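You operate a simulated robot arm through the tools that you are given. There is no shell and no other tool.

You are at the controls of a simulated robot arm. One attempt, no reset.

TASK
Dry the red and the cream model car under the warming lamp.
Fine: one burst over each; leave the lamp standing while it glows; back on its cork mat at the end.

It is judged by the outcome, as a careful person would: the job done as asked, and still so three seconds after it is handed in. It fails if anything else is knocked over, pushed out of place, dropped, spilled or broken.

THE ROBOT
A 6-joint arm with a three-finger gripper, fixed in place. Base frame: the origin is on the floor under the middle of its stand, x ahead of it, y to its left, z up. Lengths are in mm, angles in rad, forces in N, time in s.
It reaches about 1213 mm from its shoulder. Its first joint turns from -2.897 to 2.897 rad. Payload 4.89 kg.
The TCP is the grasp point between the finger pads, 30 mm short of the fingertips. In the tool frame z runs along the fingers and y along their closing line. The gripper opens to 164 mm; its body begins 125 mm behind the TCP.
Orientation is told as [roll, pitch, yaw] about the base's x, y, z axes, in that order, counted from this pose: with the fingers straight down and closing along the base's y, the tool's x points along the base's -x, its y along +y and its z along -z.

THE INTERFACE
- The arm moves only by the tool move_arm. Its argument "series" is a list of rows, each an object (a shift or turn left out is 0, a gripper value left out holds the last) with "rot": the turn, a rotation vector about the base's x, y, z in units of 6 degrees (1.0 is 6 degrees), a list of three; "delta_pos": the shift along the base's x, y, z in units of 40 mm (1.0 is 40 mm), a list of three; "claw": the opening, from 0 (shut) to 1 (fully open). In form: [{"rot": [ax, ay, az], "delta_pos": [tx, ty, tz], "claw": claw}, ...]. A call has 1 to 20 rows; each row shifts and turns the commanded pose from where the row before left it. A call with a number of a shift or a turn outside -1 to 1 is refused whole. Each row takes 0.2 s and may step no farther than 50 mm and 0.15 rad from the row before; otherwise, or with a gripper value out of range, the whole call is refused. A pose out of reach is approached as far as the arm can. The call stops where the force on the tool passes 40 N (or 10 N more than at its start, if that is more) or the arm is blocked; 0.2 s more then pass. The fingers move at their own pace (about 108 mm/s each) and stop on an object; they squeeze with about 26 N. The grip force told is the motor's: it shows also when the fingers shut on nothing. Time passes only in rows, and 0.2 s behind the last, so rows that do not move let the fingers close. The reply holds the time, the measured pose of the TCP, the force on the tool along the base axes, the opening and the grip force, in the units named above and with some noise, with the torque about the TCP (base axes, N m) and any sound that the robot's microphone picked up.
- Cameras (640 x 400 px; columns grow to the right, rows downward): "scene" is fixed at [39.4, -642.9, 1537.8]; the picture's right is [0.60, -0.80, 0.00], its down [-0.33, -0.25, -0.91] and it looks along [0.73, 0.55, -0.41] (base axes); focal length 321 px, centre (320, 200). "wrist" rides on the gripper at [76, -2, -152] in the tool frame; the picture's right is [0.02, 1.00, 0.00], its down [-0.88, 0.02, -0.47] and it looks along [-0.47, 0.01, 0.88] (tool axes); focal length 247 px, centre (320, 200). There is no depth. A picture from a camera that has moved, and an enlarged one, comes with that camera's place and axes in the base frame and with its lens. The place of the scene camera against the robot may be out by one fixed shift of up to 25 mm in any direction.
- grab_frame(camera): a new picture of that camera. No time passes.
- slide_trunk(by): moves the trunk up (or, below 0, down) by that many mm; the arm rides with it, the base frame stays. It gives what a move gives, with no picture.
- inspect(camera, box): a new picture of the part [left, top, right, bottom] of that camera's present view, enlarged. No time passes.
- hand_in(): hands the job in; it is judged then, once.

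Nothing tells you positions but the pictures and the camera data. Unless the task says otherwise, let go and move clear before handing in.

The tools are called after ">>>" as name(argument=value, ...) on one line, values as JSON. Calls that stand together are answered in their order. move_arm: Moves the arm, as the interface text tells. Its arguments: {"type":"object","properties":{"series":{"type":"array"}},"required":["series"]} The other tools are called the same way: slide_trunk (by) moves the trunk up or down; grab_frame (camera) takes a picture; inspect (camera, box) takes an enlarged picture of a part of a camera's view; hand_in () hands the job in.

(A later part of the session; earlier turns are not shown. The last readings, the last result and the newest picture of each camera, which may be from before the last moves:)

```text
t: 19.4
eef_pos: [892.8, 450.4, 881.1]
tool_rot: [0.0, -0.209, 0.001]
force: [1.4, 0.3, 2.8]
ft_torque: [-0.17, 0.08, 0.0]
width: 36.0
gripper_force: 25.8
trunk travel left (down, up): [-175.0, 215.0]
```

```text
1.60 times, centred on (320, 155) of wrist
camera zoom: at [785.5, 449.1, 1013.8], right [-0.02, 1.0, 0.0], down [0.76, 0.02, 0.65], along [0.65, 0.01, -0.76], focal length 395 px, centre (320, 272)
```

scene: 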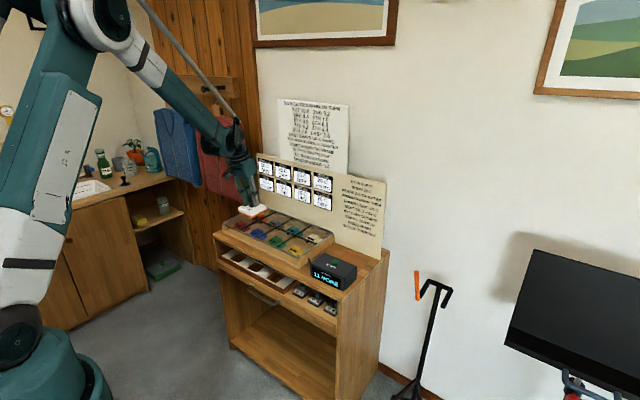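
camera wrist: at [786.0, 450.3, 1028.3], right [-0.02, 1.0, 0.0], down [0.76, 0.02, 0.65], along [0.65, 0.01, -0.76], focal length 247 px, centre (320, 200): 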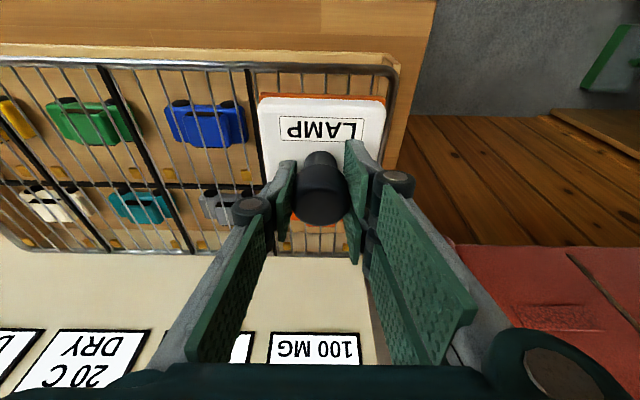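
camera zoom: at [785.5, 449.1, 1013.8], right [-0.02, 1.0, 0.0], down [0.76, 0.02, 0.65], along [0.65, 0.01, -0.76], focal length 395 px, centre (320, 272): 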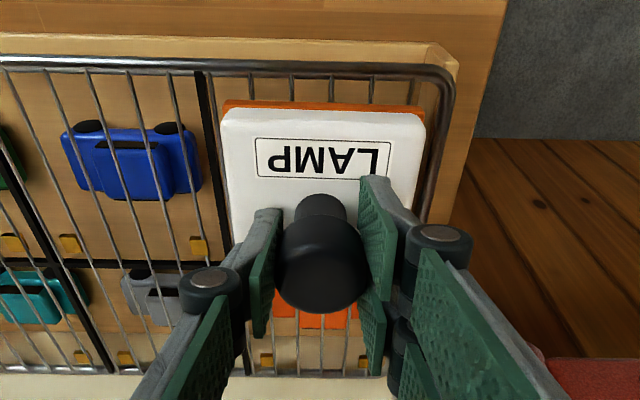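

In the wrist view the orange base sits centred between the divider and the frame, with about 9 mm on each side. I'll open the fingers and rise straight up.

>>> move_arm(series=[{"claw": 0.3}, {"claw": 0.5}, {"claw": 0.5}, {"delta_pos": [0, 0, 0.3]}, {"delta_pos": [0, 0, 0.6]}, {"delta_pos": [0, 0, 0.8]}, {"delta_pos": [0, 0, 0.8]}, {"delta_pos": [0, 0, 0]}])

>>> grab_frame(camera="wrist")

>>> inspect(camera="scene", box=[210, 190, 300, 250])

```text
t: 21.2
eef_pos: [891.1, 448.9, 980.8]
tool_rot: [0.001, -0.21, 0.0]
force: [0.6, 0.1, 1.2]
ft_torque: [0.03, -0.08, -0.03]
width: 82.0
gripper_force: 0.1
trunk travel left (down, up): [-175.0, 215.0]
```

```text
taken
camera wrist: at [784.2, 447.6, 1113.2], right [-0.02, 1.0, 0.0], down [0.76, 0.02, 0.65], along [0.65, 0.01, -0.76], focal length 247 px, centre (320, 200)
```

wrist: 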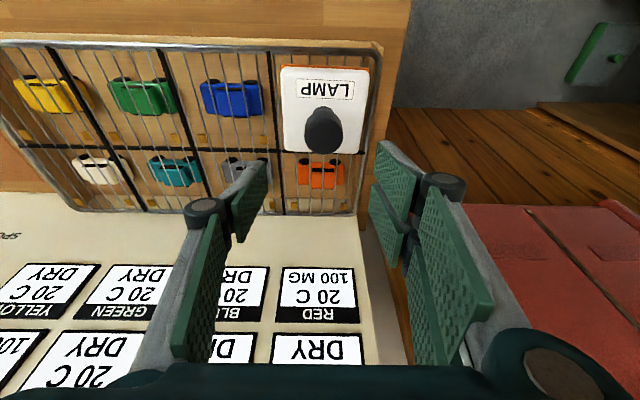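

```text
6.67 times, centred on (255, 220) of scene
camera zoom: at [39.4, -642.9, 1537.8], right [0.6, -0.8, 0.0], down [-0.33, -0.25, -0.91], along [0.73, 0.55, -0.41], focal length 2138 px, centre (753, 67)
```

zoom: 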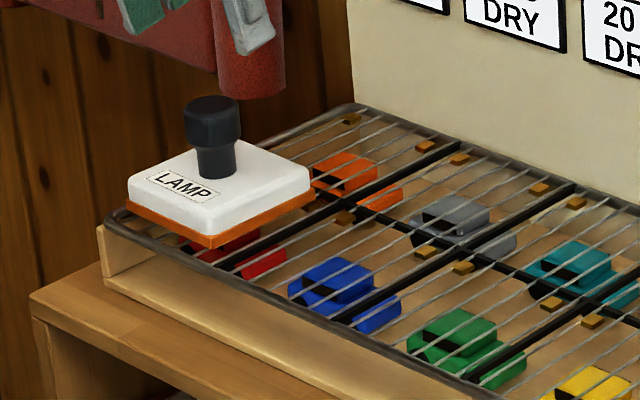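

>>> inspect(camera="wrist", box=[240, 30, 400, 220])

```text
2.11 times, centred on (320, 125) of wrist
camera zoom: at [784.2, 447.6, 1113.2], right [-0.02, 1.0, 0.0], down [0.76, 0.02, 0.65], along [0.65, 0.01, -0.76], focal length 520 px, centre (320, 358)
```

zoom: 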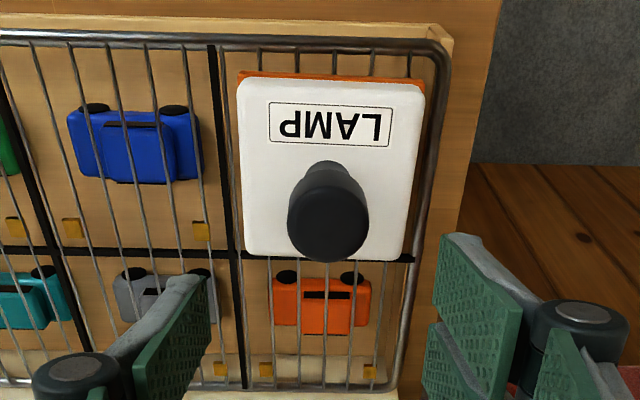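

The lamp stands well inside the red cell. I'll now close the fingers, straighten the tool and go above the START button.

>>> move_arm(series=[{"delta_pos": [0, -0.3, 0], "claw": 0.5}, {"delta_pos": [0, -0.7, 0], "claw": 0}, {"delta_pos": [0, -0.95, 0]}, {"delta_pos": [0, -1, 0]}, {"delta_pos": [0, -1, 0]}, {"delta_pos": [0, -1, 0]}, {"delta_pos": [0, -1, 0], "rot": [0, 1, 0]}, {"delta_pos": [0, -1, 0], "rot": [0, 1, 0]}, {"delta_pos": [0, -1, 0]}, {"delta_pos": [0, -1, 0]}, {"delta_pos": [0, -1, 0]}, {"delta_pos": [0, -1, 0]}, {"delta_pos": [-0.2, -1, 0]}, {"delta_pos": [-0.2, -0.9, -0.3]}, {"delta_pos": [0, -0.5, -0.7]}, {"delta_pos": [0, -0.25, -0.5]}, {"delta_pos": [0, 0, 0]}])

>>> grab_frame(camera="wrist")

>>> inspect(camera="scene", box=[200, 130, 400, 300])

```text
t: 24.8
eef_pos: [875.8, -93.7, 920.6]
tool_rot: [-0.001, -0.001, 0.001]
force: [0.4, -0.3, -0.3]
ft_torque: [0.05, 0.04, 0.0]
width: 0.0
gripper_force: 26.3
trunk travel left (down, up): [-175.0, 215.0]
```

```text
taken
camera wrist: at [798.4, -95.4, 1072.2], right [-0.02, 1.0, 0.0], down [0.88, 0.02, 0.47], along [0.47, 0.01, -0.88], focal length 247 px, centre (320, 200)
```

wrist: 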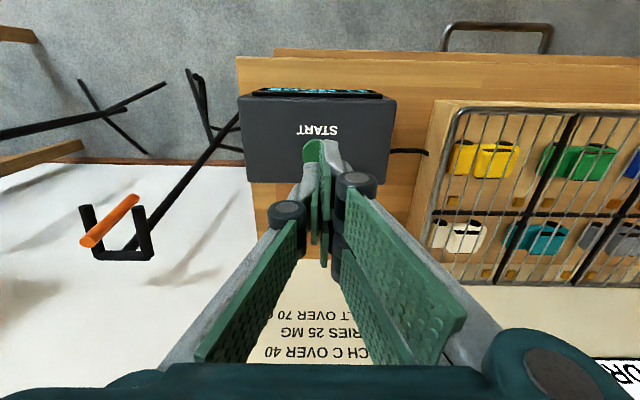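

```text
2.35 times, centred on (300, 215) of scene
camera zoom: at [39.4, -642.9, 1537.8], right [0.6, -0.8, 0.0], down [-0.33, -0.25, -0.91], along [0.73, 0.55, -0.41], focal length 754 px, centre (367, 165)
```

zoom: 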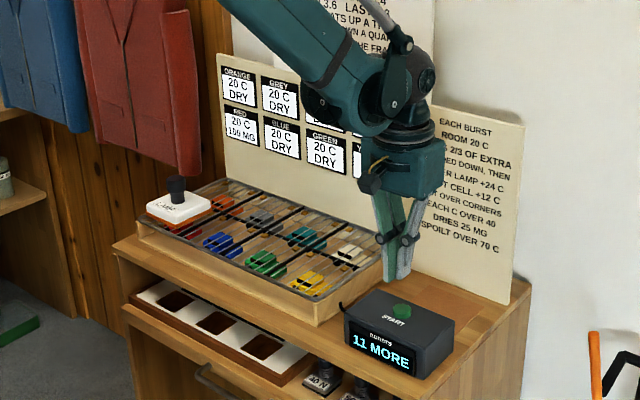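

>>> inspect(camera="wrist", box=[240, 80, 400, 200])

>>> inspect(camera="scene", box=[330, 210, 390, 290])

```text
3.33 times, centred on (320, 140) of wrist
camera zoom: at [798.4, -95.4, 1072.2], right [-0.02, 1.0, 0.0], down [0.88, 0.02, 0.47], along [0.47, 0.01, -0.88], focal length 823 px, centre (320, 400)
```

zoom: 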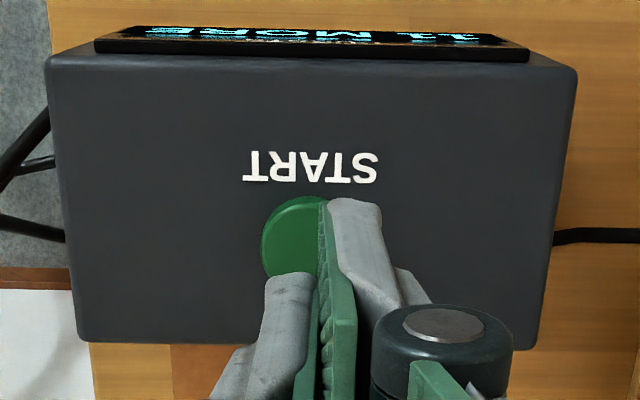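

```text
5.00 times, centred on (360, 250) of scene
camera zoom: at [39.4, -642.9, 1537.8], right [0.6, -0.8, 0.0], down [-0.33, -0.25, -0.91], along [0.73, 0.55, -0.41], focal length 1603 px, centre (120, -50)
```

zoom: 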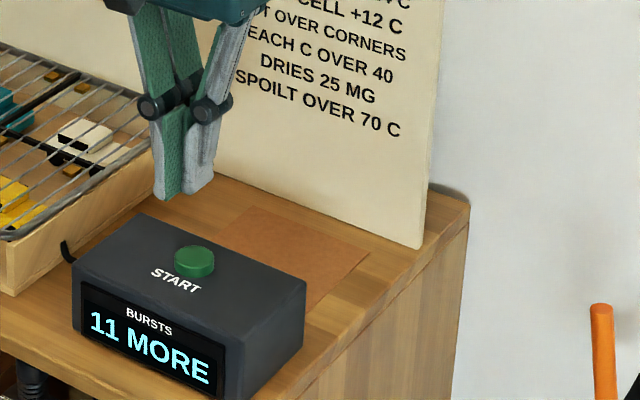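

The button centre is near (872, -96.6), top at z ≈ 832. I'll align and lower in steps.

>>> move_arm(series=[{"delta_pos": [-0.07, -0.06, -0.4]}, {"delta_pos": [0, 0, -0.5]}, {"delta_pos": [0, 0, -0.2]}, {"delta_pos": [0, 0, 0]}])

>>> inspect(camera="scene", box=[330, 210, 390, 290])

```text
t: 25.8
eef_pos: [873.7, -96.9, 876.5]
tool_rot: [-0.001, 0.0, 0.0]
force: [1.2, 0.4, -0.9]
ft_torque: [0.0, 0.05, 0.02]
width: 0.0
gripper_force: 25.8
trunk travel left (down, up): [-175.0, 215.0]
```

```text
5.00 times, centred on (360, 250) of scene
camera zoom: at [39.4, -642.9, 1537.8], right [0.6, -0.8, 0.0], down [-0.33, -0.25, -0.91], along [0.73, 0.55, -0.41], focal length 1603 px, centre (120, -50)
```

zoom: 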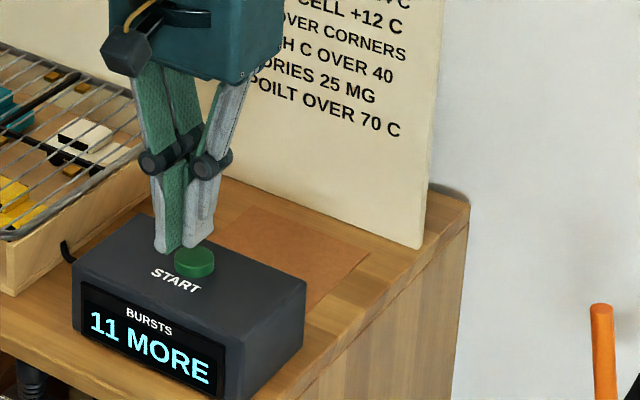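

The tips are about 14 mm above the button. I'll press down in small increments.

>>> move_arm(series=[{"delta_pos": [0, 0, -0.2]}, {"delta_pos": [0, 0, -0.05]}, {"delta_pos": [0, 0, 0]}])

>>> inspect(camera="scene", box=[330, 210, 390, 290])

```text
t: 26.6
eef_pos: [873.1, -97.1, 867.5]
tool_rot: [0.0, -0.002, 0.0]
force: [-0.2, 0.3, 0.0]
ft_torque: [0.02, 0.0, -0.04]
width: 0.0
gripper_force: 26.2
trunk travel left (down, up): [-175.0, 215.0]
```

```text
5.00 times, centred on (360, 250) of scene
camera zoom: at [39.4, -642.9, 1537.8], right [0.6, -0.8, 0.0], down [-0.33, -0.25, -0.91], along [0.73, 0.55, -0.41], focal length 1603 px, centre (120, -50)
```

zoom: 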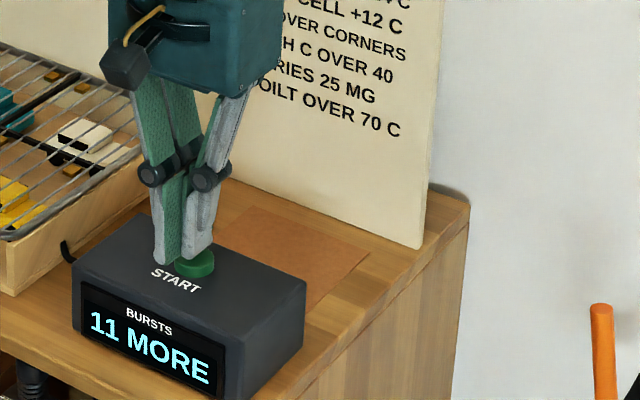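

>>> move_arm(series=[{"delta_pos": [0, 0, -0.07]}, {"delta_pos": [0, 0, 0]}])

>>> move_arm(series=[{"delta_pos": [0, 0, -0.05]}, {"delta_pos": [0, 0, 0]}])

>>> inspect(camera="scene", box=[330, 210, 390, 290])

```text
t: 27.2
eef_pos: [872.8, -96.4, 864.5]
tool_rot: [-0.001, 0.0, 0.0]
force: [0.4, 0.0, 0.5]
ft_torque: [-0.02, -0.05, 0.03]
width: 0.3
gripper_force: 26.1
trunk travel left (down, up): [-175.0, 215.0]
```

```text
t: 27.8
eef_pos: [873.3, -96.7, 861.8]
tool_rot: [-0.001, -0.001, 0.001]
force: [-0.3, 0.2, -0.4]
ft_torque: [-0.02, 0.03, -0.01]
width: 0.1
gripper_force: 25.4
trunk travel left (down, up): [-175.0, 215.0]
```

```text
5.00 times, centred on (360, 250) of scene
camera zoom: at [39.4, -642.9, 1537.8], right [0.6, -0.8, 0.0], down [-0.33, -0.25, -0.91], along [0.73, 0.55, -0.41], focal length 1603 px, centre (120, -50)
```

zoom: 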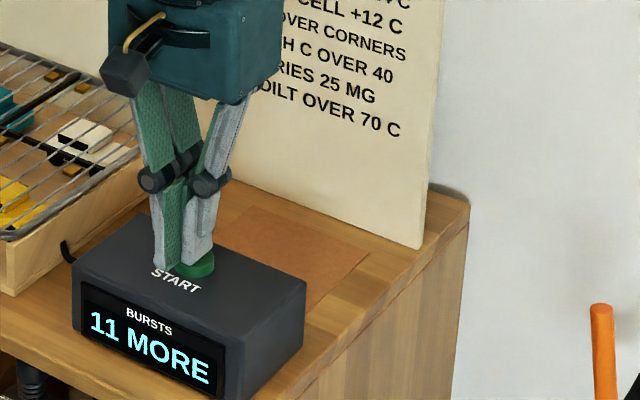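

>>> move_arm(series=[{"delta_pos": [0, 0, -0.05]}, {"delta_pos": [0, 0, 0]}])

>>> move_arm(series=[{"delta_pos": [0, 0, -0.05]}, {"delta_pos": [0, 0, 0]}])

>>> inspect(camera="scene", box=[330, 210, 390, 290])

>>> inspect(camera="wrist", box=[240, 80, 400, 220])

```text
t: 28.4
eef_pos: [872.2, -97.1, 859.9]
tool_rot: [-0.001, -0.001, 0.001]
force: [0.1, -0.7, 0.3]
ft_torque: [0.0, -0.02, 0.01]
width: 0.1
gripper_force: 26.3
trunk travel left (down, up): [-175.0, 215.0]
```

```text
t: 29.0
eef_pos: [872.5, -95.8, 857.4]
tool_rot: [0.0, 0.001, -0.001]
force: [-0.2, 0.0, -0.7]
ft_torque: [0.01, 0.01, 0.03]
width: 0.0
gripper_force: 25.8
trunk travel left (down, up): [-175.0, 215.0]
```

```text
5.00 times, centred on (360, 250) of scene
camera zoom: at [39.4, -642.9, 1537.8], right [0.6, -0.8, 0.0], down [-0.33, -0.25, -0.91], along [0.73, 0.55, -0.41], focal length 1603 px, centre (120, -50)
```

zoom: 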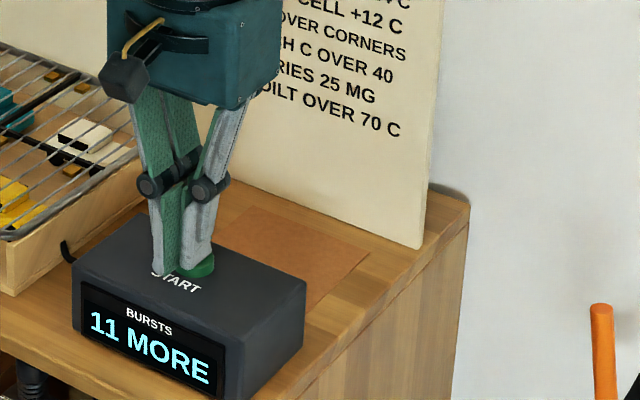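

```text
2.86 times, centred on (320, 150) of wrist
camera zoom: at [795.2, -97.4, 1009.6], right [-0.02, 1.0, 0.0], down [0.88, 0.02, 0.47], along [0.47, 0.01, -0.88], focal length 706 px, centre (320, 343)
```

zoom: 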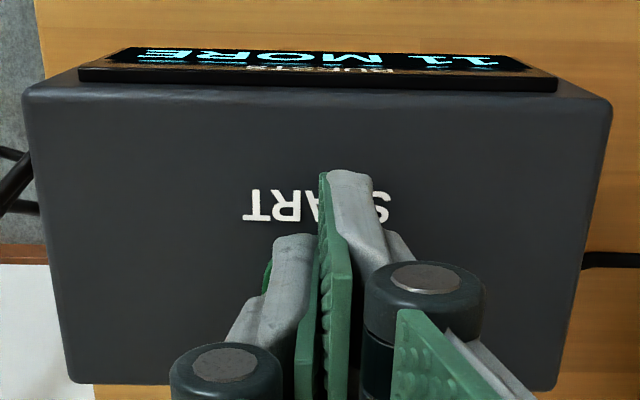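

Still no contact at tip z ≈ 827, and the button is still centred under the tips. I'll keep going down in 2 mm steps.

>>> move_arm(series=[{"delta_pos": [0, 0, -0.05]}, {"delta_pos": [0, 0, 0]}])

>>> move_arm(series=[{"delta_pos": [0, 0, -0.05]}, {"delta_pos": [0, 0, 0]}])

>>> inspect(camera="scene", box=[330, 210, 390, 290])

```text
t: 29.6
eef_pos: [871.8, -97.6, 855.7]
tool_rot: [-0.001, 0.001, -0.001]
force: [-0.5, 0.0, 1.0]
ft_torque: [-0.02, -0.01, 0.0]
width: 5.9
gripper_force: 45.0
trunk travel left (down, up): [-175.0, 215.0]
```

```text
t: 30.2
eef_pos: [872.5, -96.7, 853.2]
tool_rot: [0.0, 0.0, 0.002]
force: [-0.3, 0.7, 2.5]
ft_torque: [0.03, -0.04, -0.05]
width: 6.2
gripper_force: 45.3
trunk travel left (down, up): [-175.0, 215.0]
heard: click
```

```text
5.00 times, centred on (360, 250) of scene
camera zoom: at [39.4, -642.9, 1537.8], right [0.6, -0.8, 0.0], down [-0.33, -0.25, -0.91], along [0.73, 0.55, -0.41], focal length 1603 px, centre (120, -50)
```

zoom: 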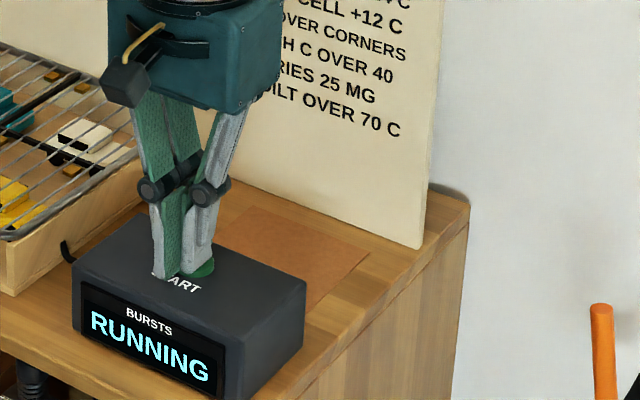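

The button clicked and the display shows RUNNING. I'll lift off the button and check the lamp.

>>> move_arm(series=[{"delta_pos": [0, 0, 0.2]}, {"delta_pos": [0, 0, 0.5]}, {"delta_pos": [0, 0, 0.6]}, {"delta_pos": [0, 0, 0]}])

>>> inspect(camera="scene", box=[210, 170, 400, 300])

```text
t: 31.2
eef_pos: [873.5, -97.4, 908.1]
tool_rot: [0.002, 0.0, -0.002]
force: [-0.4, -0.6, 0.3]
ft_torque: [-0.03, 0.0, 0.0]
width: 0.2
gripper_force: 45.5
trunk travel left (down, up): [-175.0, 215.0]
```

```text
3.08 times, centred on (305, 235) of scene
camera zoom: at [39.4, -642.9, 1537.8], right [0.6, -0.8, 0.0], down [-0.33, -0.25, -0.91], along [0.73, 0.55, -0.41], focal length 987 px, centre (366, 92)
```

zoom: 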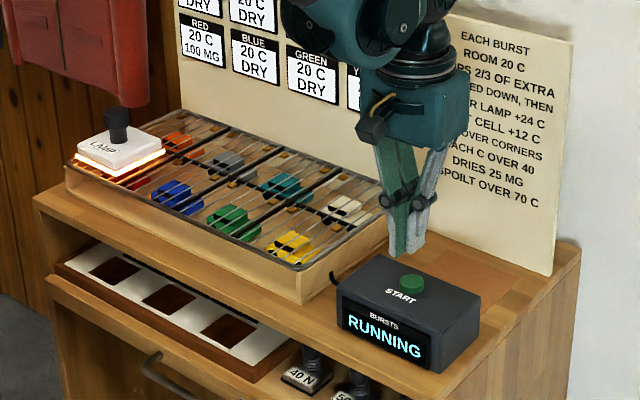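

The lamp is glowing over red. I won't touch it; I'll raise the arm and travel toward it at a safe height while the burst runs.

>>> move_arm(series=[{"delta_pos": [0, 0, 0.5]}, {"delta_pos": [0, 0.3, 0.8]}, {"delta_pos": [0, 0.7, 0.5], "rot": [0, -1, 0]}, {"delta_pos": [0.1, 1, 0.2], "rot": [0, -1, 0]}, {"delta_pos": [0.1, 1, 0], "claw": 0.5}, {"delta_pos": [0.1, 1, 0]}, {"delta_pos": [0.1, 1, 0]}, {"delta_pos": [0.1, 1, 0]}, {"delta_pos": [0, 1, 0]}, {"delta_pos": [0, 1, 0]}, {"delta_pos": [0, 1, 0]}, {"delta_pos": [0, 1, 0]}, {"delta_pos": [0, 1, 0]}, {"delta_pos": [0, 1, 0]}, {"delta_pos": [0, 0.7, 0]}, {"delta_pos": [0, 0, 0]}])

>>> grab_frame(camera="wrist")

>>> inspect(camera="scene", box=[210, 120, 400, 300])

```text
t: 34.6
eef_pos: [893.6, 410.3, 987.5]
tool_rot: [0.0, -0.209, 0.001]
force: [-0.1, 1.3, -0.7]
ft_torque: [-0.06, 0.02, -0.02]
width: 81.8
gripper_force: 0.0
trunk travel left (down, up): [-175.0, 215.0]
```

```text
taken
camera wrist: at [786.0, 410.3, 1119.8], right [-0.02, 1.0, 0.0], down [0.76, 0.02, 0.65], along [0.65, 0.01, -0.76], focal length 247 px, centre (320, 200)
```

wrist: 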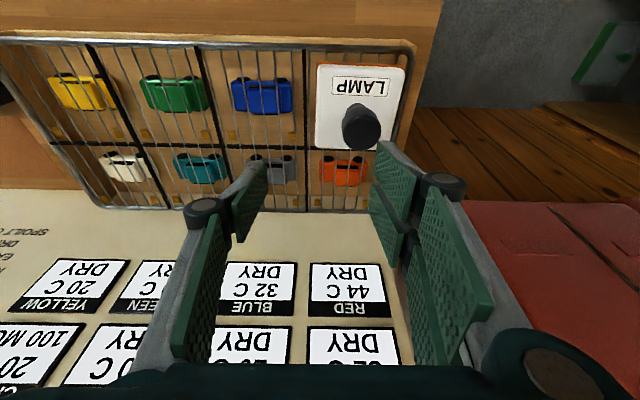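

```text
2.22 times, centred on (305, 210) of scene
camera zoom: at [39.4, -642.9, 1537.8], right [0.6, -0.8, 0.0], down [-0.33, -0.25, -0.91], along [0.73, 0.55, -0.41], focal length 713 px, centre (353, 178)
```

zoom: 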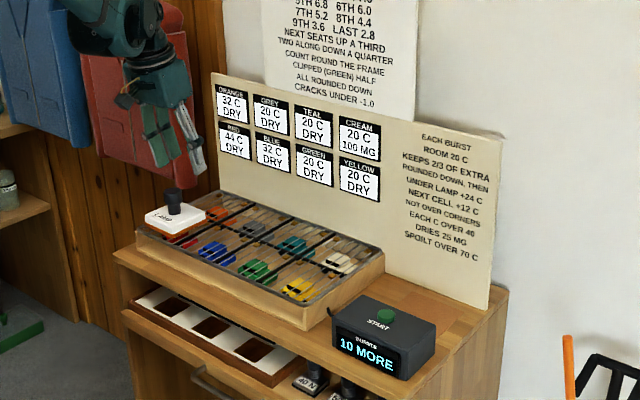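

The burst is done: RED reads 44 C DRY, the display says 10 MORE and the glow is off. I'll go back to the knob to pick up the lamp.

>>> move_arm(series=[{"delta_pos": [0, 0.6, 0], "claw": 0.6}, {"delta_pos": [0, 0.4, -0.3]}, {"delta_pos": [0, 0, -0.6]}, {"delta_pos": [0, 0, -0.3]}, {"delta_pos": [0, 0, 0]}])

>>> grab_frame(camera="wrist")

>>> inspect(camera="scene", box=[200, 110, 300, 250])

```text
t: 35.8
eef_pos: [893.1, 451.8, 938.7]
tool_rot: [0.0, -0.209, 0.0]
force: [0.7, 0.4, 0.0]
ft_torque: [-0.02, 0.02, 0.02]
width: 98.3
gripper_force: 0.1
trunk travel left (down, up): [-175.0, 215.0]
```

```text
taken
camera wrist: at [785.7, 451.6, 1070.6], right [-0.02, 1.0, 0.0], down [0.76, 0.02, 0.65], along [0.65, 0.01, -0.76], focal length 247 px, centre (320, 200)
```

wrist: 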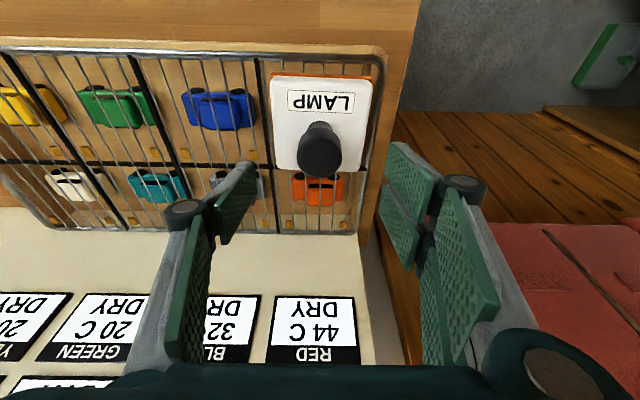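

```text
2.86 times, centred on (250, 180) of scene
camera zoom: at [39.4, -642.9, 1537.8], right [0.6, -0.8, 0.0], down [-0.33, -0.25, -0.91], along [0.73, 0.55, -0.41], focal length 916 px, centre (520, 257)
```

zoom: 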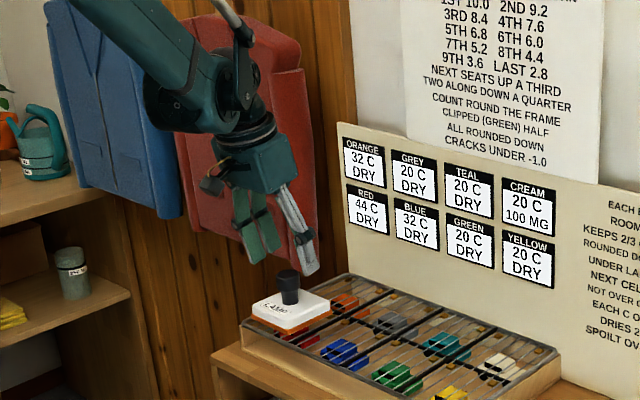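

The knob is centred between the fingers. I'll descend to the same grasp height and close.

>>> move_arm(series=[{"delta_pos": [0, -0.02, -0.5]}, {"delta_pos": [0, 0, -0.5]}, {"delta_pos": [0, 0, -0.4]}, {"delta_pos": [0, 0, 0]}])

>>> grab_frame(camera="wrist")

```text
t: 36.8
eef_pos: [893.7, 450.5, 881.7]
tool_rot: [0.001, -0.21, 0.0]
force: [-1.1, 0.8, 0.1]
ft_torque: [-0.03, 0.0, -0.02]
width: 98.8
gripper_force: 0.0
trunk travel left (down, up): [-175.0, 215.0]
```

```text
taken
camera wrist: at [785.5, 449.5, 1014.1], right [-0.02, 1.0, 0.0], down [0.76, 0.02, 0.65], along [0.65, 0.01, -0.76], focal length 247 px, centre (320, 200)
```

wrist: 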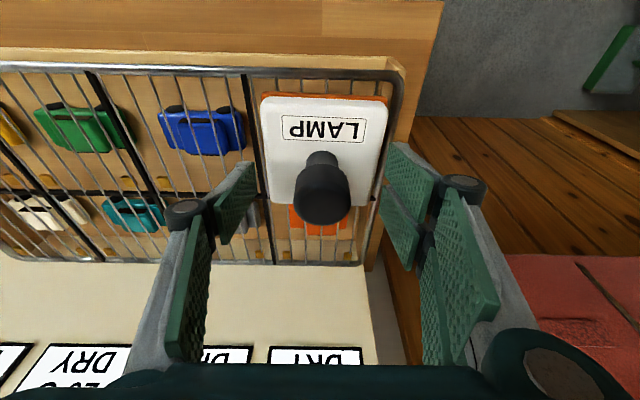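

>>> move_arm(series=[{"claw": 0}, {"claw": 0}, {"claw": 0}, {"claw": 0}, {"delta_pos": [0, 0, 0.2]}, {"delta_pos": [0, 0, 0.5]}, {"delta_pos": [0, 0, 0.6]}, {"delta_pos": [0, 0, 0.6]}, {"delta_pos": [0, 0, 0]}])

>>> grab_frame(camera="wrist")

>>> inspect(camera="scene", box=[200, 110, 300, 250])

```text
t: 38.8
eef_pos: [892.0, 449.2, 958.6]
tool_rot: [-0.001, -0.209, 0.0]
force: [-0.7, 0.3, -1.6]
ft_torque: [0.04, -0.03, 0.03]
width: 35.8
gripper_force: 25.6
trunk travel left (down, up): [-175.0, 215.0]
```

```text
taken
camera wrist: at [785.8, 448.9, 1091.4], right [-0.02, 1.0, 0.0], down [0.76, 0.02, 0.65], along [0.65, 0.01, -0.76], focal length 247 px, centre (320, 200)
```

wrist: 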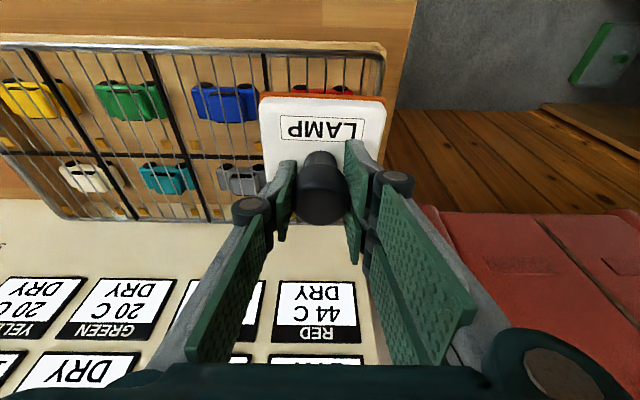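

```text
2.86 times, centred on (250, 180) of scene
camera zoom: at [39.4, -642.9, 1537.8], right [0.6, -0.8, 0.0], down [-0.33, -0.25, -0.91], along [0.73, 0.55, -0.41], focal length 916 px, centre (520, 257)
```

zoom: 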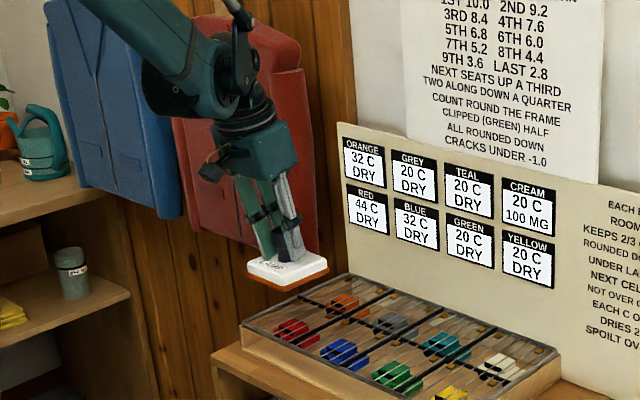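

Lifted and level; the readouts behind show red dry and its neighbours at 32. Next I'll carry the lamp toward the cream cell at about (1008, 107).

>>> move_arm(series=[{"delta_pos": [0, -0.3, 0]}, {"delta_pos": [0, -0.7, 0]}, {"delta_pos": [0.2, -0.9, 0]}, {"delta_pos": [0.3, -0.95, 0]}, {"delta_pos": [0.3, -0.95, 0]}, {"delta_pos": [0.3, -0.95, 0]}, {"delta_pos": [0.3, -0.95, 0]}, {"delta_pos": [0.3, -0.95, 0]}, {"delta_pos": [0.3, -0.9, 0]}, {"delta_pos": [0.2, -0.7, 0]}, {"delta_pos": [0.1, -0.3, 0]}, {"delta_pos": [0, 0, 0]}])

>>> grab_frame(camera="wrist")

>>> inspect(camera="scene", box=[250, 110, 400, 290])

```text
t: 41.4
eef_pos: [984.0, 109.1, 958.3]
tool_rot: [0.0, -0.209, -0.003]
force: [-0.1, 0.3, -2.8]
ft_torque: [0.06, -0.01, 0.03]
width: 36.1
gripper_force: 26.2
trunk travel left (down, up): [-175.0, 215.0]
```

```text
taken
camera wrist: at [877.8, 107.7, 1090.3], right [-0.02, 1.0, 0.0], down [0.76, 0.02, 0.65], along [0.65, 0.01, -0.76], focal length 247 px, centre (320, 200)
```

wrist: 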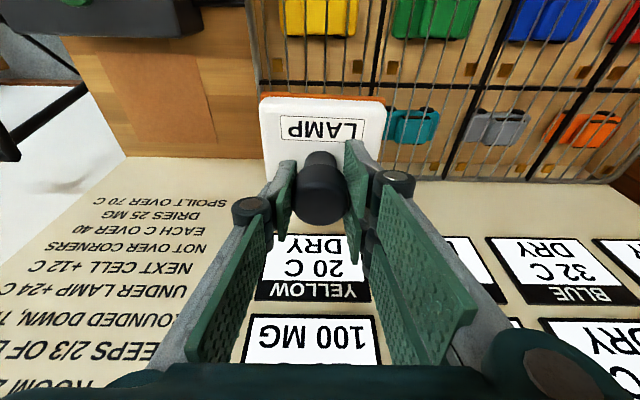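

```text
2.22 times, centred on (325, 200) of scene
camera zoom: at [39.4, -642.9, 1537.8], right [0.6, -0.8, 0.0], down [-0.33, -0.25, -0.91], along [0.73, 0.55, -0.41], focal length 713 px, centre (309, 200)
```

zoom: 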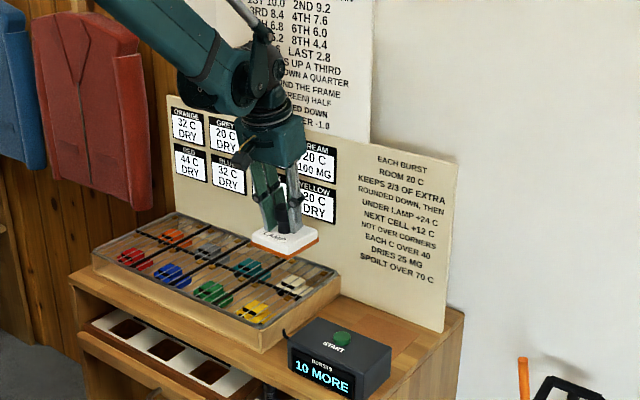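

>>> inspect(camera="wrist", box=[240, 0, 400, 120])

>>> inspect(camera="wrist", box=[240, 80, 460, 220])

```text
3.33 times, centred on (320, 60) of wrist
camera zoom: at [877.8, 107.7, 1090.3], right [-0.02, 1.0, 0.0], down [0.76, 0.02, 0.65], along [0.65, 0.01, -0.76], focal length 823 px, centre (320, 667)
```

zoom: 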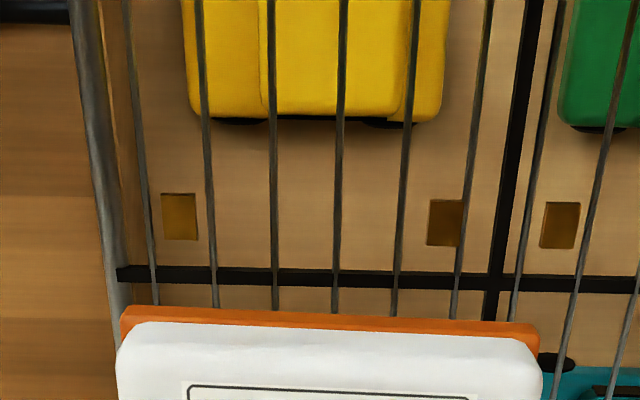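

```text
2.86 times, centred on (350, 150) of wrist
camera zoom: at [877.8, 107.7, 1090.3], right [-0.02, 1.0, 0.0], down [0.76, 0.02, 0.65], along [0.65, 0.01, -0.76], focal length 706 px, centre (234, 343)
```

zoom: 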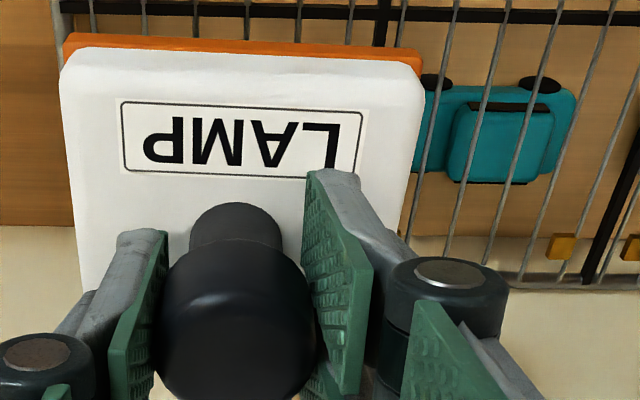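

The cream cell centre works out at about (1009, 107). I'll move over it and lower in stages.

>>> move_arm(series=[{"delta_pos": [0.3, -0.03, 0]}, {"delta_pos": [0.28, -0.02, 0]}, {"delta_pos": [0, 0, -0.5]}, {"delta_pos": [0, 0, -0.5]}, {"delta_pos": [0, 0, -0.4]}, {"delta_pos": [0, 0, 0]}])

>>> grab_frame(camera="wrist")

>>> inspect(camera="scene", box=[280, 190, 360, 270])

```text
t: 42.8
eef_pos: [1009.3, 107.0, 901.7]
tool_rot: [0.0, -0.21, 0.0]
force: [1.1, -0.7, -2.8]
ft_torque: [0.02, 0.05, -0.03]
width: 35.9
gripper_force: 26.1
trunk travel left (down, up): [-175.0, 215.0]
```

```text
taken
camera wrist: at [901.6, 105.4, 1034.5], right [-0.02, 1.0, 0.0], down [0.76, 0.02, 0.65], along [0.65, 0.01, -0.76], focal length 247 px, centre (320, 200)
```

wrist: 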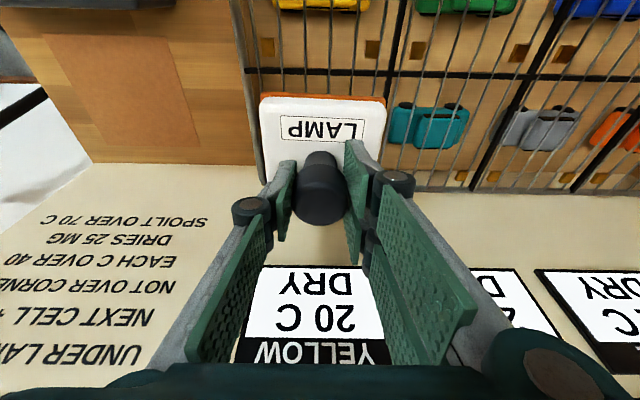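

```text
5.00 times, centred on (320, 230) of scene
camera zoom: at [39.4, -642.9, 1537.8], right [0.6, -0.8, 0.0], down [-0.33, -0.25, -0.91], along [0.73, 0.55, -0.41], focal length 1603 px, centre (320, 50)
```

zoom: 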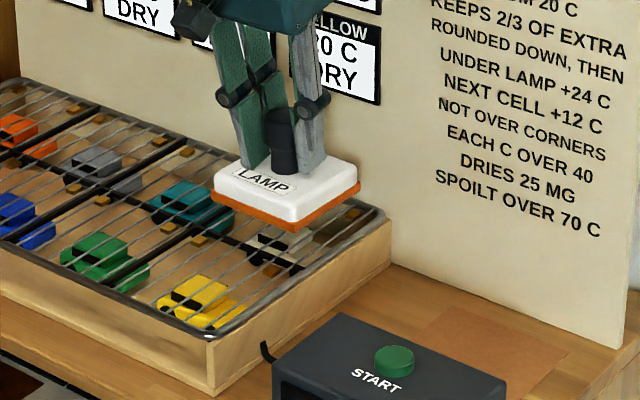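

Well aligned, with clearance to the board. I'll lower to the rack in small steps.

>>> move_arm(series=[{"delta_pos": [-0.03, 0, -0.2]}, {"delta_pos": [0, 0, -0.1]}, {"delta_pos": [0, 0, -0.07]}, {"delta_pos": [0, 0, 0]}])

>>> inspect(camera="wrist", box=[220, 40, 440, 240])

>>> inspect(camera="scene", box=[290, 205, 350, 255])

```text
t: 43.8
eef_pos: [1007.5, 106.4, 887.1]
tool_rot: [0.0, -0.21, 0.0]
force: [0.3, 0.5, -2.4]
ft_torque: [-0.02, 0.03, 0.02]
width: 36.1
gripper_force: 25.9
trunk travel left (down, up): [-175.0, 215.0]
```

```text
2.00 times, centred on (330, 140) of wrist
camera zoom: at [899.7, 105.4, 1020.5], right [-0.02, 1.0, 0.0], down [0.76, 0.02, 0.65], along [0.65, 0.01, -0.76], focal length 494 px, centre (300, 320)
```

zoom: 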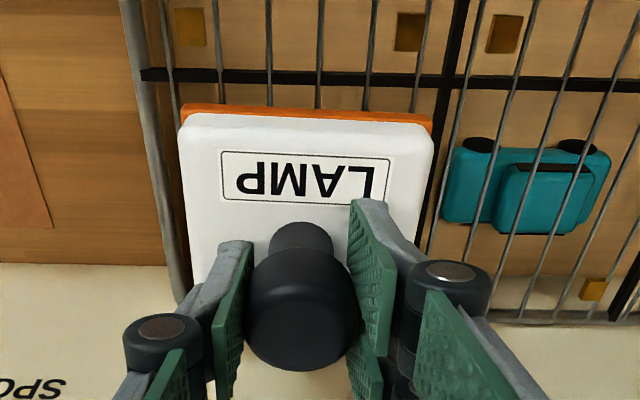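

```text
8.00 times, centred on (320, 230) of scene
camera zoom: at [39.4, -642.9, 1537.8], right [0.6, -0.8, 0.0], down [-0.33, -0.25, -0.91], along [0.73, 0.55, -0.41], focal length 2565 px, centre (320, -40)
```

zoom: 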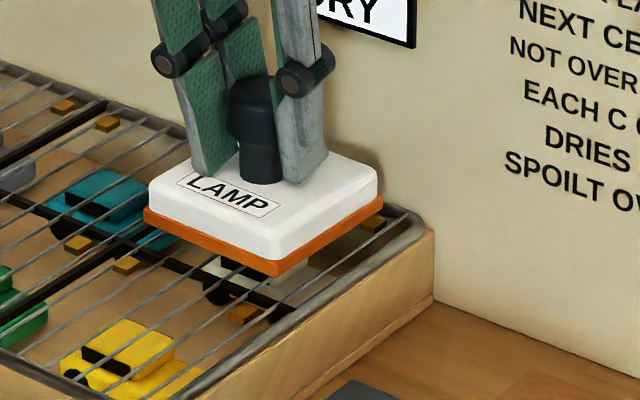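

I'll nudge 2 mm in -y for even margins, then lower to contact.

>>> move_arm(series=[{"delta_pos": [0, -0.05, -0.07]}, {"delta_pos": [0, 0, 0]}])

>>> move_arm(series=[{"delta_pos": [0, 0, -0.06]}, {"delta_pos": [0, 0, 0]}])

```text
t: 44.4
eef_pos: [1006.2, 103.5, 884.9]
tool_rot: [0.0, -0.21, -0.001]
force: [-0.3, -0.3, -3.6]
ft_torque: [0.02, -0.01, -0.03]
width: 35.5
gripper_force: 26.3
trunk travel left (down, up): [-175.0, 215.0]
```

```text
t: 45.0
eef_pos: [1006.8, 103.9, 882.6]
tool_rot: [0.001, -0.209, 0.0]
force: [0.6, 0.0, -2.9]
ft_torque: [0.02, -0.03, 0.0]
width: 35.8
gripper_force: 26.2
trunk travel left (down, up): [-175.0, 215.0]
```

>>> move_arm(series=[{"delta_pos": [0.02, 0.02, -0.05]}, {"delta_pos": [0, 0, 0]}])

>>> inspect(camera="wrist", box=[220, 40, 440, 240])

>>> inspect(camera="scene", box=[290, 205, 350, 255])

```text
t: 45.6
eef_pos: [1006.2, 105.5, 882.7]
tool_rot: [0.001, -0.212, -0.002]
force: [-5.0, -4.6, 20.4]
ft_torque: [-0.28, 0.16, 0.03]
width: 36.0
gripper_force: 26.1
trunk travel left (down, up): [-175.0, 215.0]
```

```text
2.00 times, centred on (330, 140) of wrist
camera zoom: at [899.4, 103.6, 1014.1], right [-0.02, 1.0, 0.0], down [0.76, 0.02, 0.65], along [0.65, 0.01, -0.76], focal length 494 px, centre (300, 320)
```

zoom: 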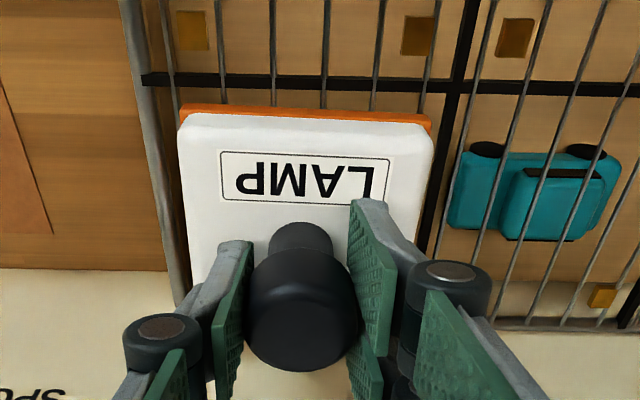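

```text
8.00 times, centred on (320, 230) of scene
camera zoom: at [39.4, -642.9, 1537.8], right [0.6, -0.8, 0.0], down [-0.33, -0.25, -0.91], along [0.73, 0.55, -0.41], focal length 2565 px, centre (320, -40)
```

zoom: 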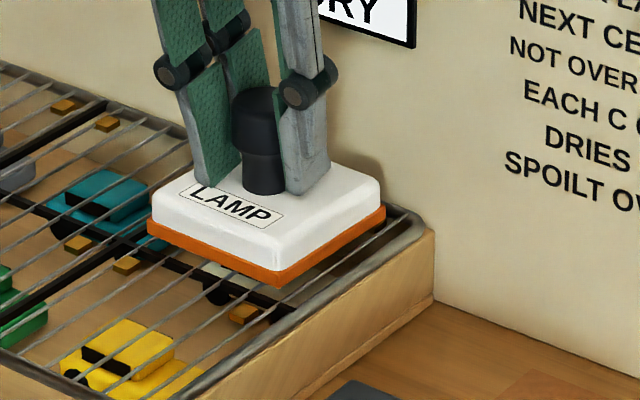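

Contact is firm, and the lamp is centred in the cream cell with about 9–12 mm margins. I'll ease off the pressure, release and rise.

>>> move_arm(series=[{"delta_pos": [0, 0, 0.04]}, {"delta_pos": [0, 0, 0]}])

```text
t: 46.2
eef_pos: [1007.1, 105.2, 882.1]
tool_rot: [-0.001, -0.21, 0.001]
force: [0.8, -1.7, 1.0]
ft_torque: [-0.16, -0.11, -0.06]
width: 35.8
gripper_force: 26.3
trunk travel left (down, up): [-175.0, 215.0]
```

>>> move_arm(series=[{"claw": 0.3}, {"claw": 0.5}, {"claw": 0.5}, {"delta_pos": [0, 0, 0.3]}, {"delta_pos": [0, 0, 0.6]}, {"delta_pos": [-0.3, 0, 0.8]}, {"delta_pos": [-0.5, 0, 0.8]}, {"delta_pos": [0, 0, 0]}])

>>> grab_frame(camera="wrist")

>>> inspect(camera="scene", box=[250, 150, 400, 290])

```text
t: 48.0
eef_pos: [974.5, 104.2, 980.8]
tool_rot: [-0.001, -0.211, -0.002]
force: [-1.2, 0.1, -0.5]
ft_torque: [-0.01, -0.08, 0.01]
width: 82.1
gripper_force: 0.1
trunk travel left (down, up): [-175.0, 215.0]
```

```text
taken
camera wrist: at [867.4, 102.5, 1114.0], right [-0.02, 1.0, 0.0], down [0.76, 0.02, 0.65], along [0.65, 0.01, -0.76], focal length 247 px, centre (320, 200)
```

wrist: 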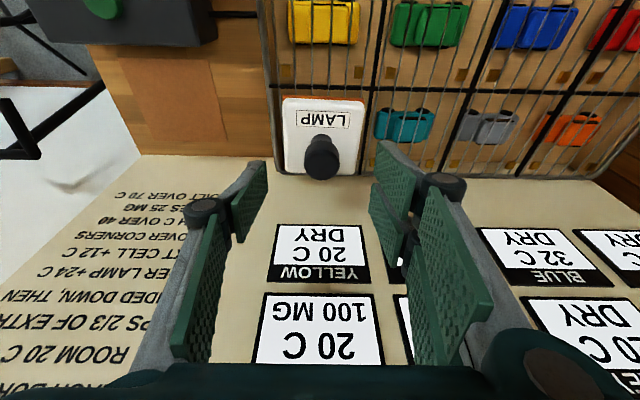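

```text
2.86 times, centred on (325, 220) of scene
camera zoom: at [39.4, -642.9, 1537.8], right [0.6, -0.8, 0.0], down [-0.33, -0.25, -0.91], along [0.73, 0.55, -0.41], focal length 916 px, centre (306, 143)
```

zoom: 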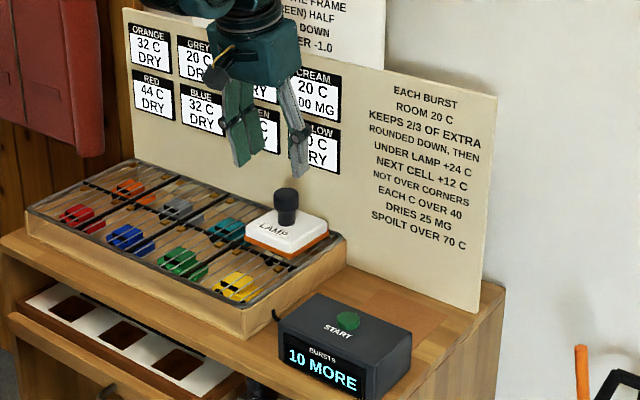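

>>> inspect(camera="wrist", box=[250, 70, 410, 200])

>>> inspect(camera="scene", box=[290, 205, 350, 255])

```text
3.08 times, centred on (330, 135) of wrist
camera zoom: at [867.4, 102.5, 1114.0], right [-0.02, 1.0, 0.0], down [0.76, 0.02, 0.65], along [0.65, 0.01, -0.76], focal length 760 px, centre (289, 400)
```

zoom: 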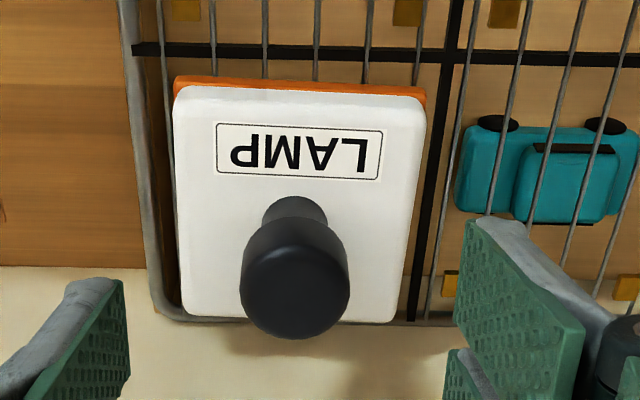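

```text
8.00 times, centred on (320, 230) of scene
camera zoom: at [39.4, -642.9, 1537.8], right [0.6, -0.8, 0.0], down [-0.33, -0.25, -0.91], along [0.73, 0.55, -0.41], focal length 2565 px, centre (320, -40)
```

zoom: 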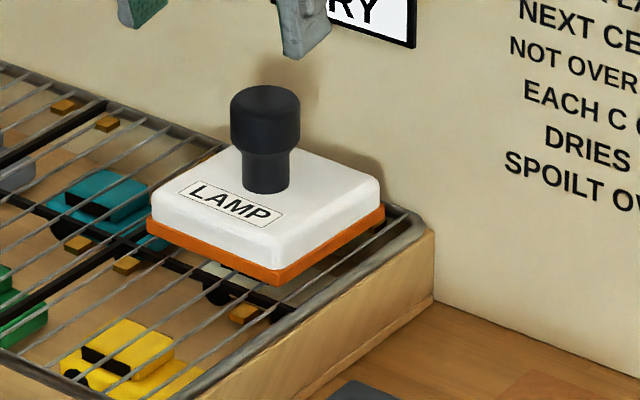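

The lamp stands inside the cream cell. I'll go to START, close the fingers and straighten the tool.

>>> move_arm(series=[{"delta_pos": [-0.5, -0.3, 0], "claw": 0}, {"delta_pos": [-0.5, -0.7, 0], "rot": [0, 1, 0]}, {"delta_pos": [-0.5, -0.9, 0], "rot": [0, 1, 0]}, {"delta_pos": [-0.5, -0.95, 0]}, {"delta_pos": [-0.4, -0.95, -0.2]}, {"delta_pos": [-0.15, -0.7, -0.6]}, {"delta_pos": [0, -0.5, -0.7]}, {"delta_pos": [0, 0, -0.6]}, {"delta_pos": [0, 0, -0.4]}, {"delta_pos": [0, 0, 0]}])

>>> inspect(camera="scene", box=[250, 170, 400, 290])

```text
t: 50.2
eef_pos: [873.9, -93.1, 880.9]
tool_rot: [0.0, -0.002, 0.0]
force: [-0.7, 0.9, -0.2]
ft_torque: [0.01, 0.03, 0.0]
width: 0.0
gripper_force: 25.8
trunk travel left (down, up): [-175.0, 215.0]
```

```text
3.33 times, centred on (325, 230) of scene
camera zoom: at [39.4, -642.9, 1537.8], right [0.6, -0.8, 0.0], down [-0.33, -0.25, -0.91], along [0.73, 0.55, -0.41], focal length 1069 px, centre (303, 100)
```

zoom: 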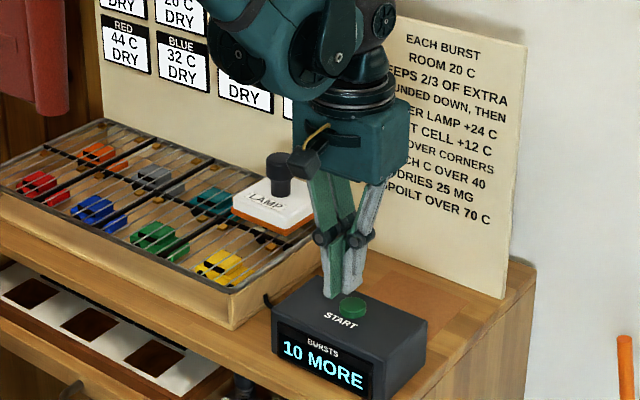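

Above the button now. I'll align y and press down in small steps until it clicks once.

>>> move_arm(series=[{"delta_pos": [-0.03, -0.09, -0.3]}, {"delta_pos": [0, 0, -0.25]}, {"delta_pos": [0, 0, 0]}])

>>> move_arm(series=[{"delta_pos": [0, 0, -0.05]}, {"delta_pos": [0, 0, -0.04]}, {"delta_pos": [0, 0, 0]}])

```text
t: 51.0
eef_pos: [873.5, -97.8, 859.1]
tool_rot: [0.0, 0.0, -0.002]
force: [-0.2, 0.0, -0.4]
ft_torque: [0.02, 0.0, 0.03]
width: 0.0
gripper_force: 25.8
trunk travel left (down, up): [-175.0, 215.0]
```

```text
t: 51.8
eef_pos: [872.3, -97.2, 856.5]
tool_rot: [0.0, 0.0, 0.0]
force: [0.5, 0.2, 1.1]
ft_torque: [0.0, 0.01, -0.03]
width: 6.1
gripper_force: 45.3
trunk travel left (down, up): [-175.0, 215.0]
```

>>> move_arm(series=[{"delta_pos": [0, 0, -0.05]}, {"delta_pos": [0, 0, 0]}])

>>> inspect(camera="scene", box=[250, 170, 400, 290])

```text
t: 52.4
eef_pos: [871.6, -98.6, 855.5]
tool_rot: [0.0, -0.001, 0.0]
force: [1.0, 0.1, 2.0]
ft_torque: [-0.01, -0.02, 0.0]
width: 6.1
gripper_force: 44.8
trunk travel left (down, up): [-175.0, 215.0]
heard: click
```

```text
3.33 times, centred on (325, 230) of scene
camera zoom: at [39.4, -642.9, 1537.8], right [0.6, -0.8, 0.0], down [-0.33, -0.25, -0.91], along [0.73, 0.55, -0.41], focal length 1069 px, centre (303, 100)
```

zoom: 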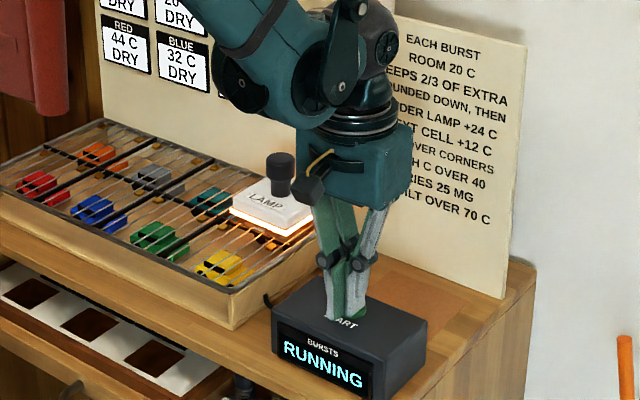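

It clicked, and the lamp is glowing over cream. I'll lift off the button and wait at height without touching the lamp.

>>> move_arm(series=[{"delta_pos": [0, 0, 0.2]}, {"delta_pos": [0, 0, 0.6]}, {"delta_pos": [0, 0, 0.8]}, {"delta_pos": [0, 0, 0.8]}, {"delta_pos": [0.3, 0.3, 0.7], "rot": [0, -1, 0]}, {"delta_pos": [0.5, 0.6, 0], "rot": [0, -1, 0], "claw": 0.6}, {"delta_pos": [0.5, 0.9, 0]}, {"delta_pos": [0.5, 0.9, 0]}, {"delta_pos": [0.4, 0.9, 0]}, {"delta_pos": [0.3, 0.8, 0]}, {"delta_pos": [0, 0.6, 0]}, {"delta_pos": [0, 0, 0]}, {"delta_pos": [0, 0, 0]}])

>>> grab_frame(camera="wrist")

>>> inspect(camera="scene", box=[240, 150, 400, 290])

```text
t: 55.2
eef_pos: [973.4, 102.4, 980.1]
tool_rot: [0.0, -0.209, 0.002]
force: [0.1, 0.6, -0.7]
ft_torque: [-0.01, -0.02, -0.04]
width: 98.5
gripper_force: 0.0
trunk travel left (down, up): [-175.0, 215.0]
```

```text
taken
camera wrist: at [866.0, 101.7, 1112.1], right [-0.02, 1.0, 0.0], down [0.76, 0.02, 0.65], along [0.65, 0.01, -0.76], focal length 247 px, centre (320, 200)
```

wrist: 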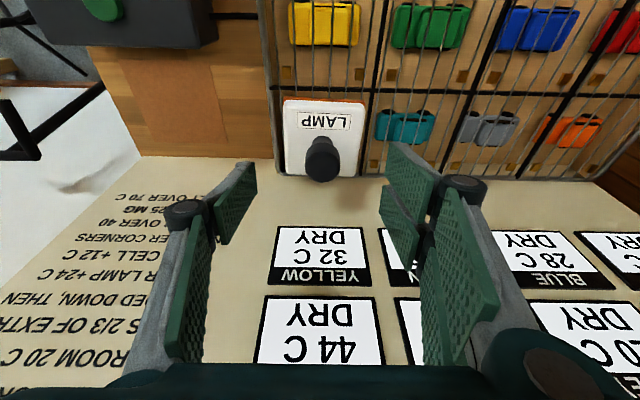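

```text
2.86 times, centred on (320, 220) of scene
camera zoom: at [39.4, -642.9, 1537.8], right [0.6, -0.8, 0.0], down [-0.33, -0.25, -0.91], along [0.73, 0.55, -0.41], focal length 916 px, centre (320, 143)
```

zoom: 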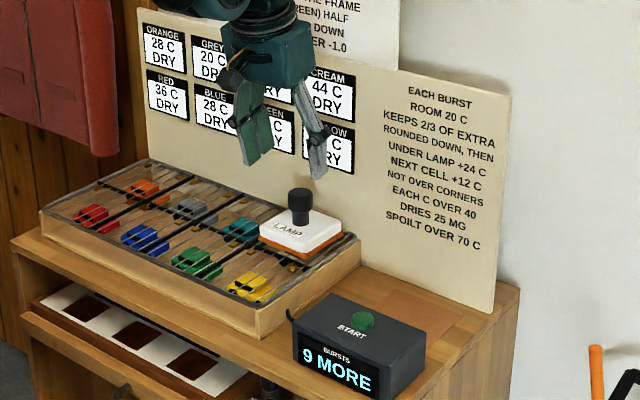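

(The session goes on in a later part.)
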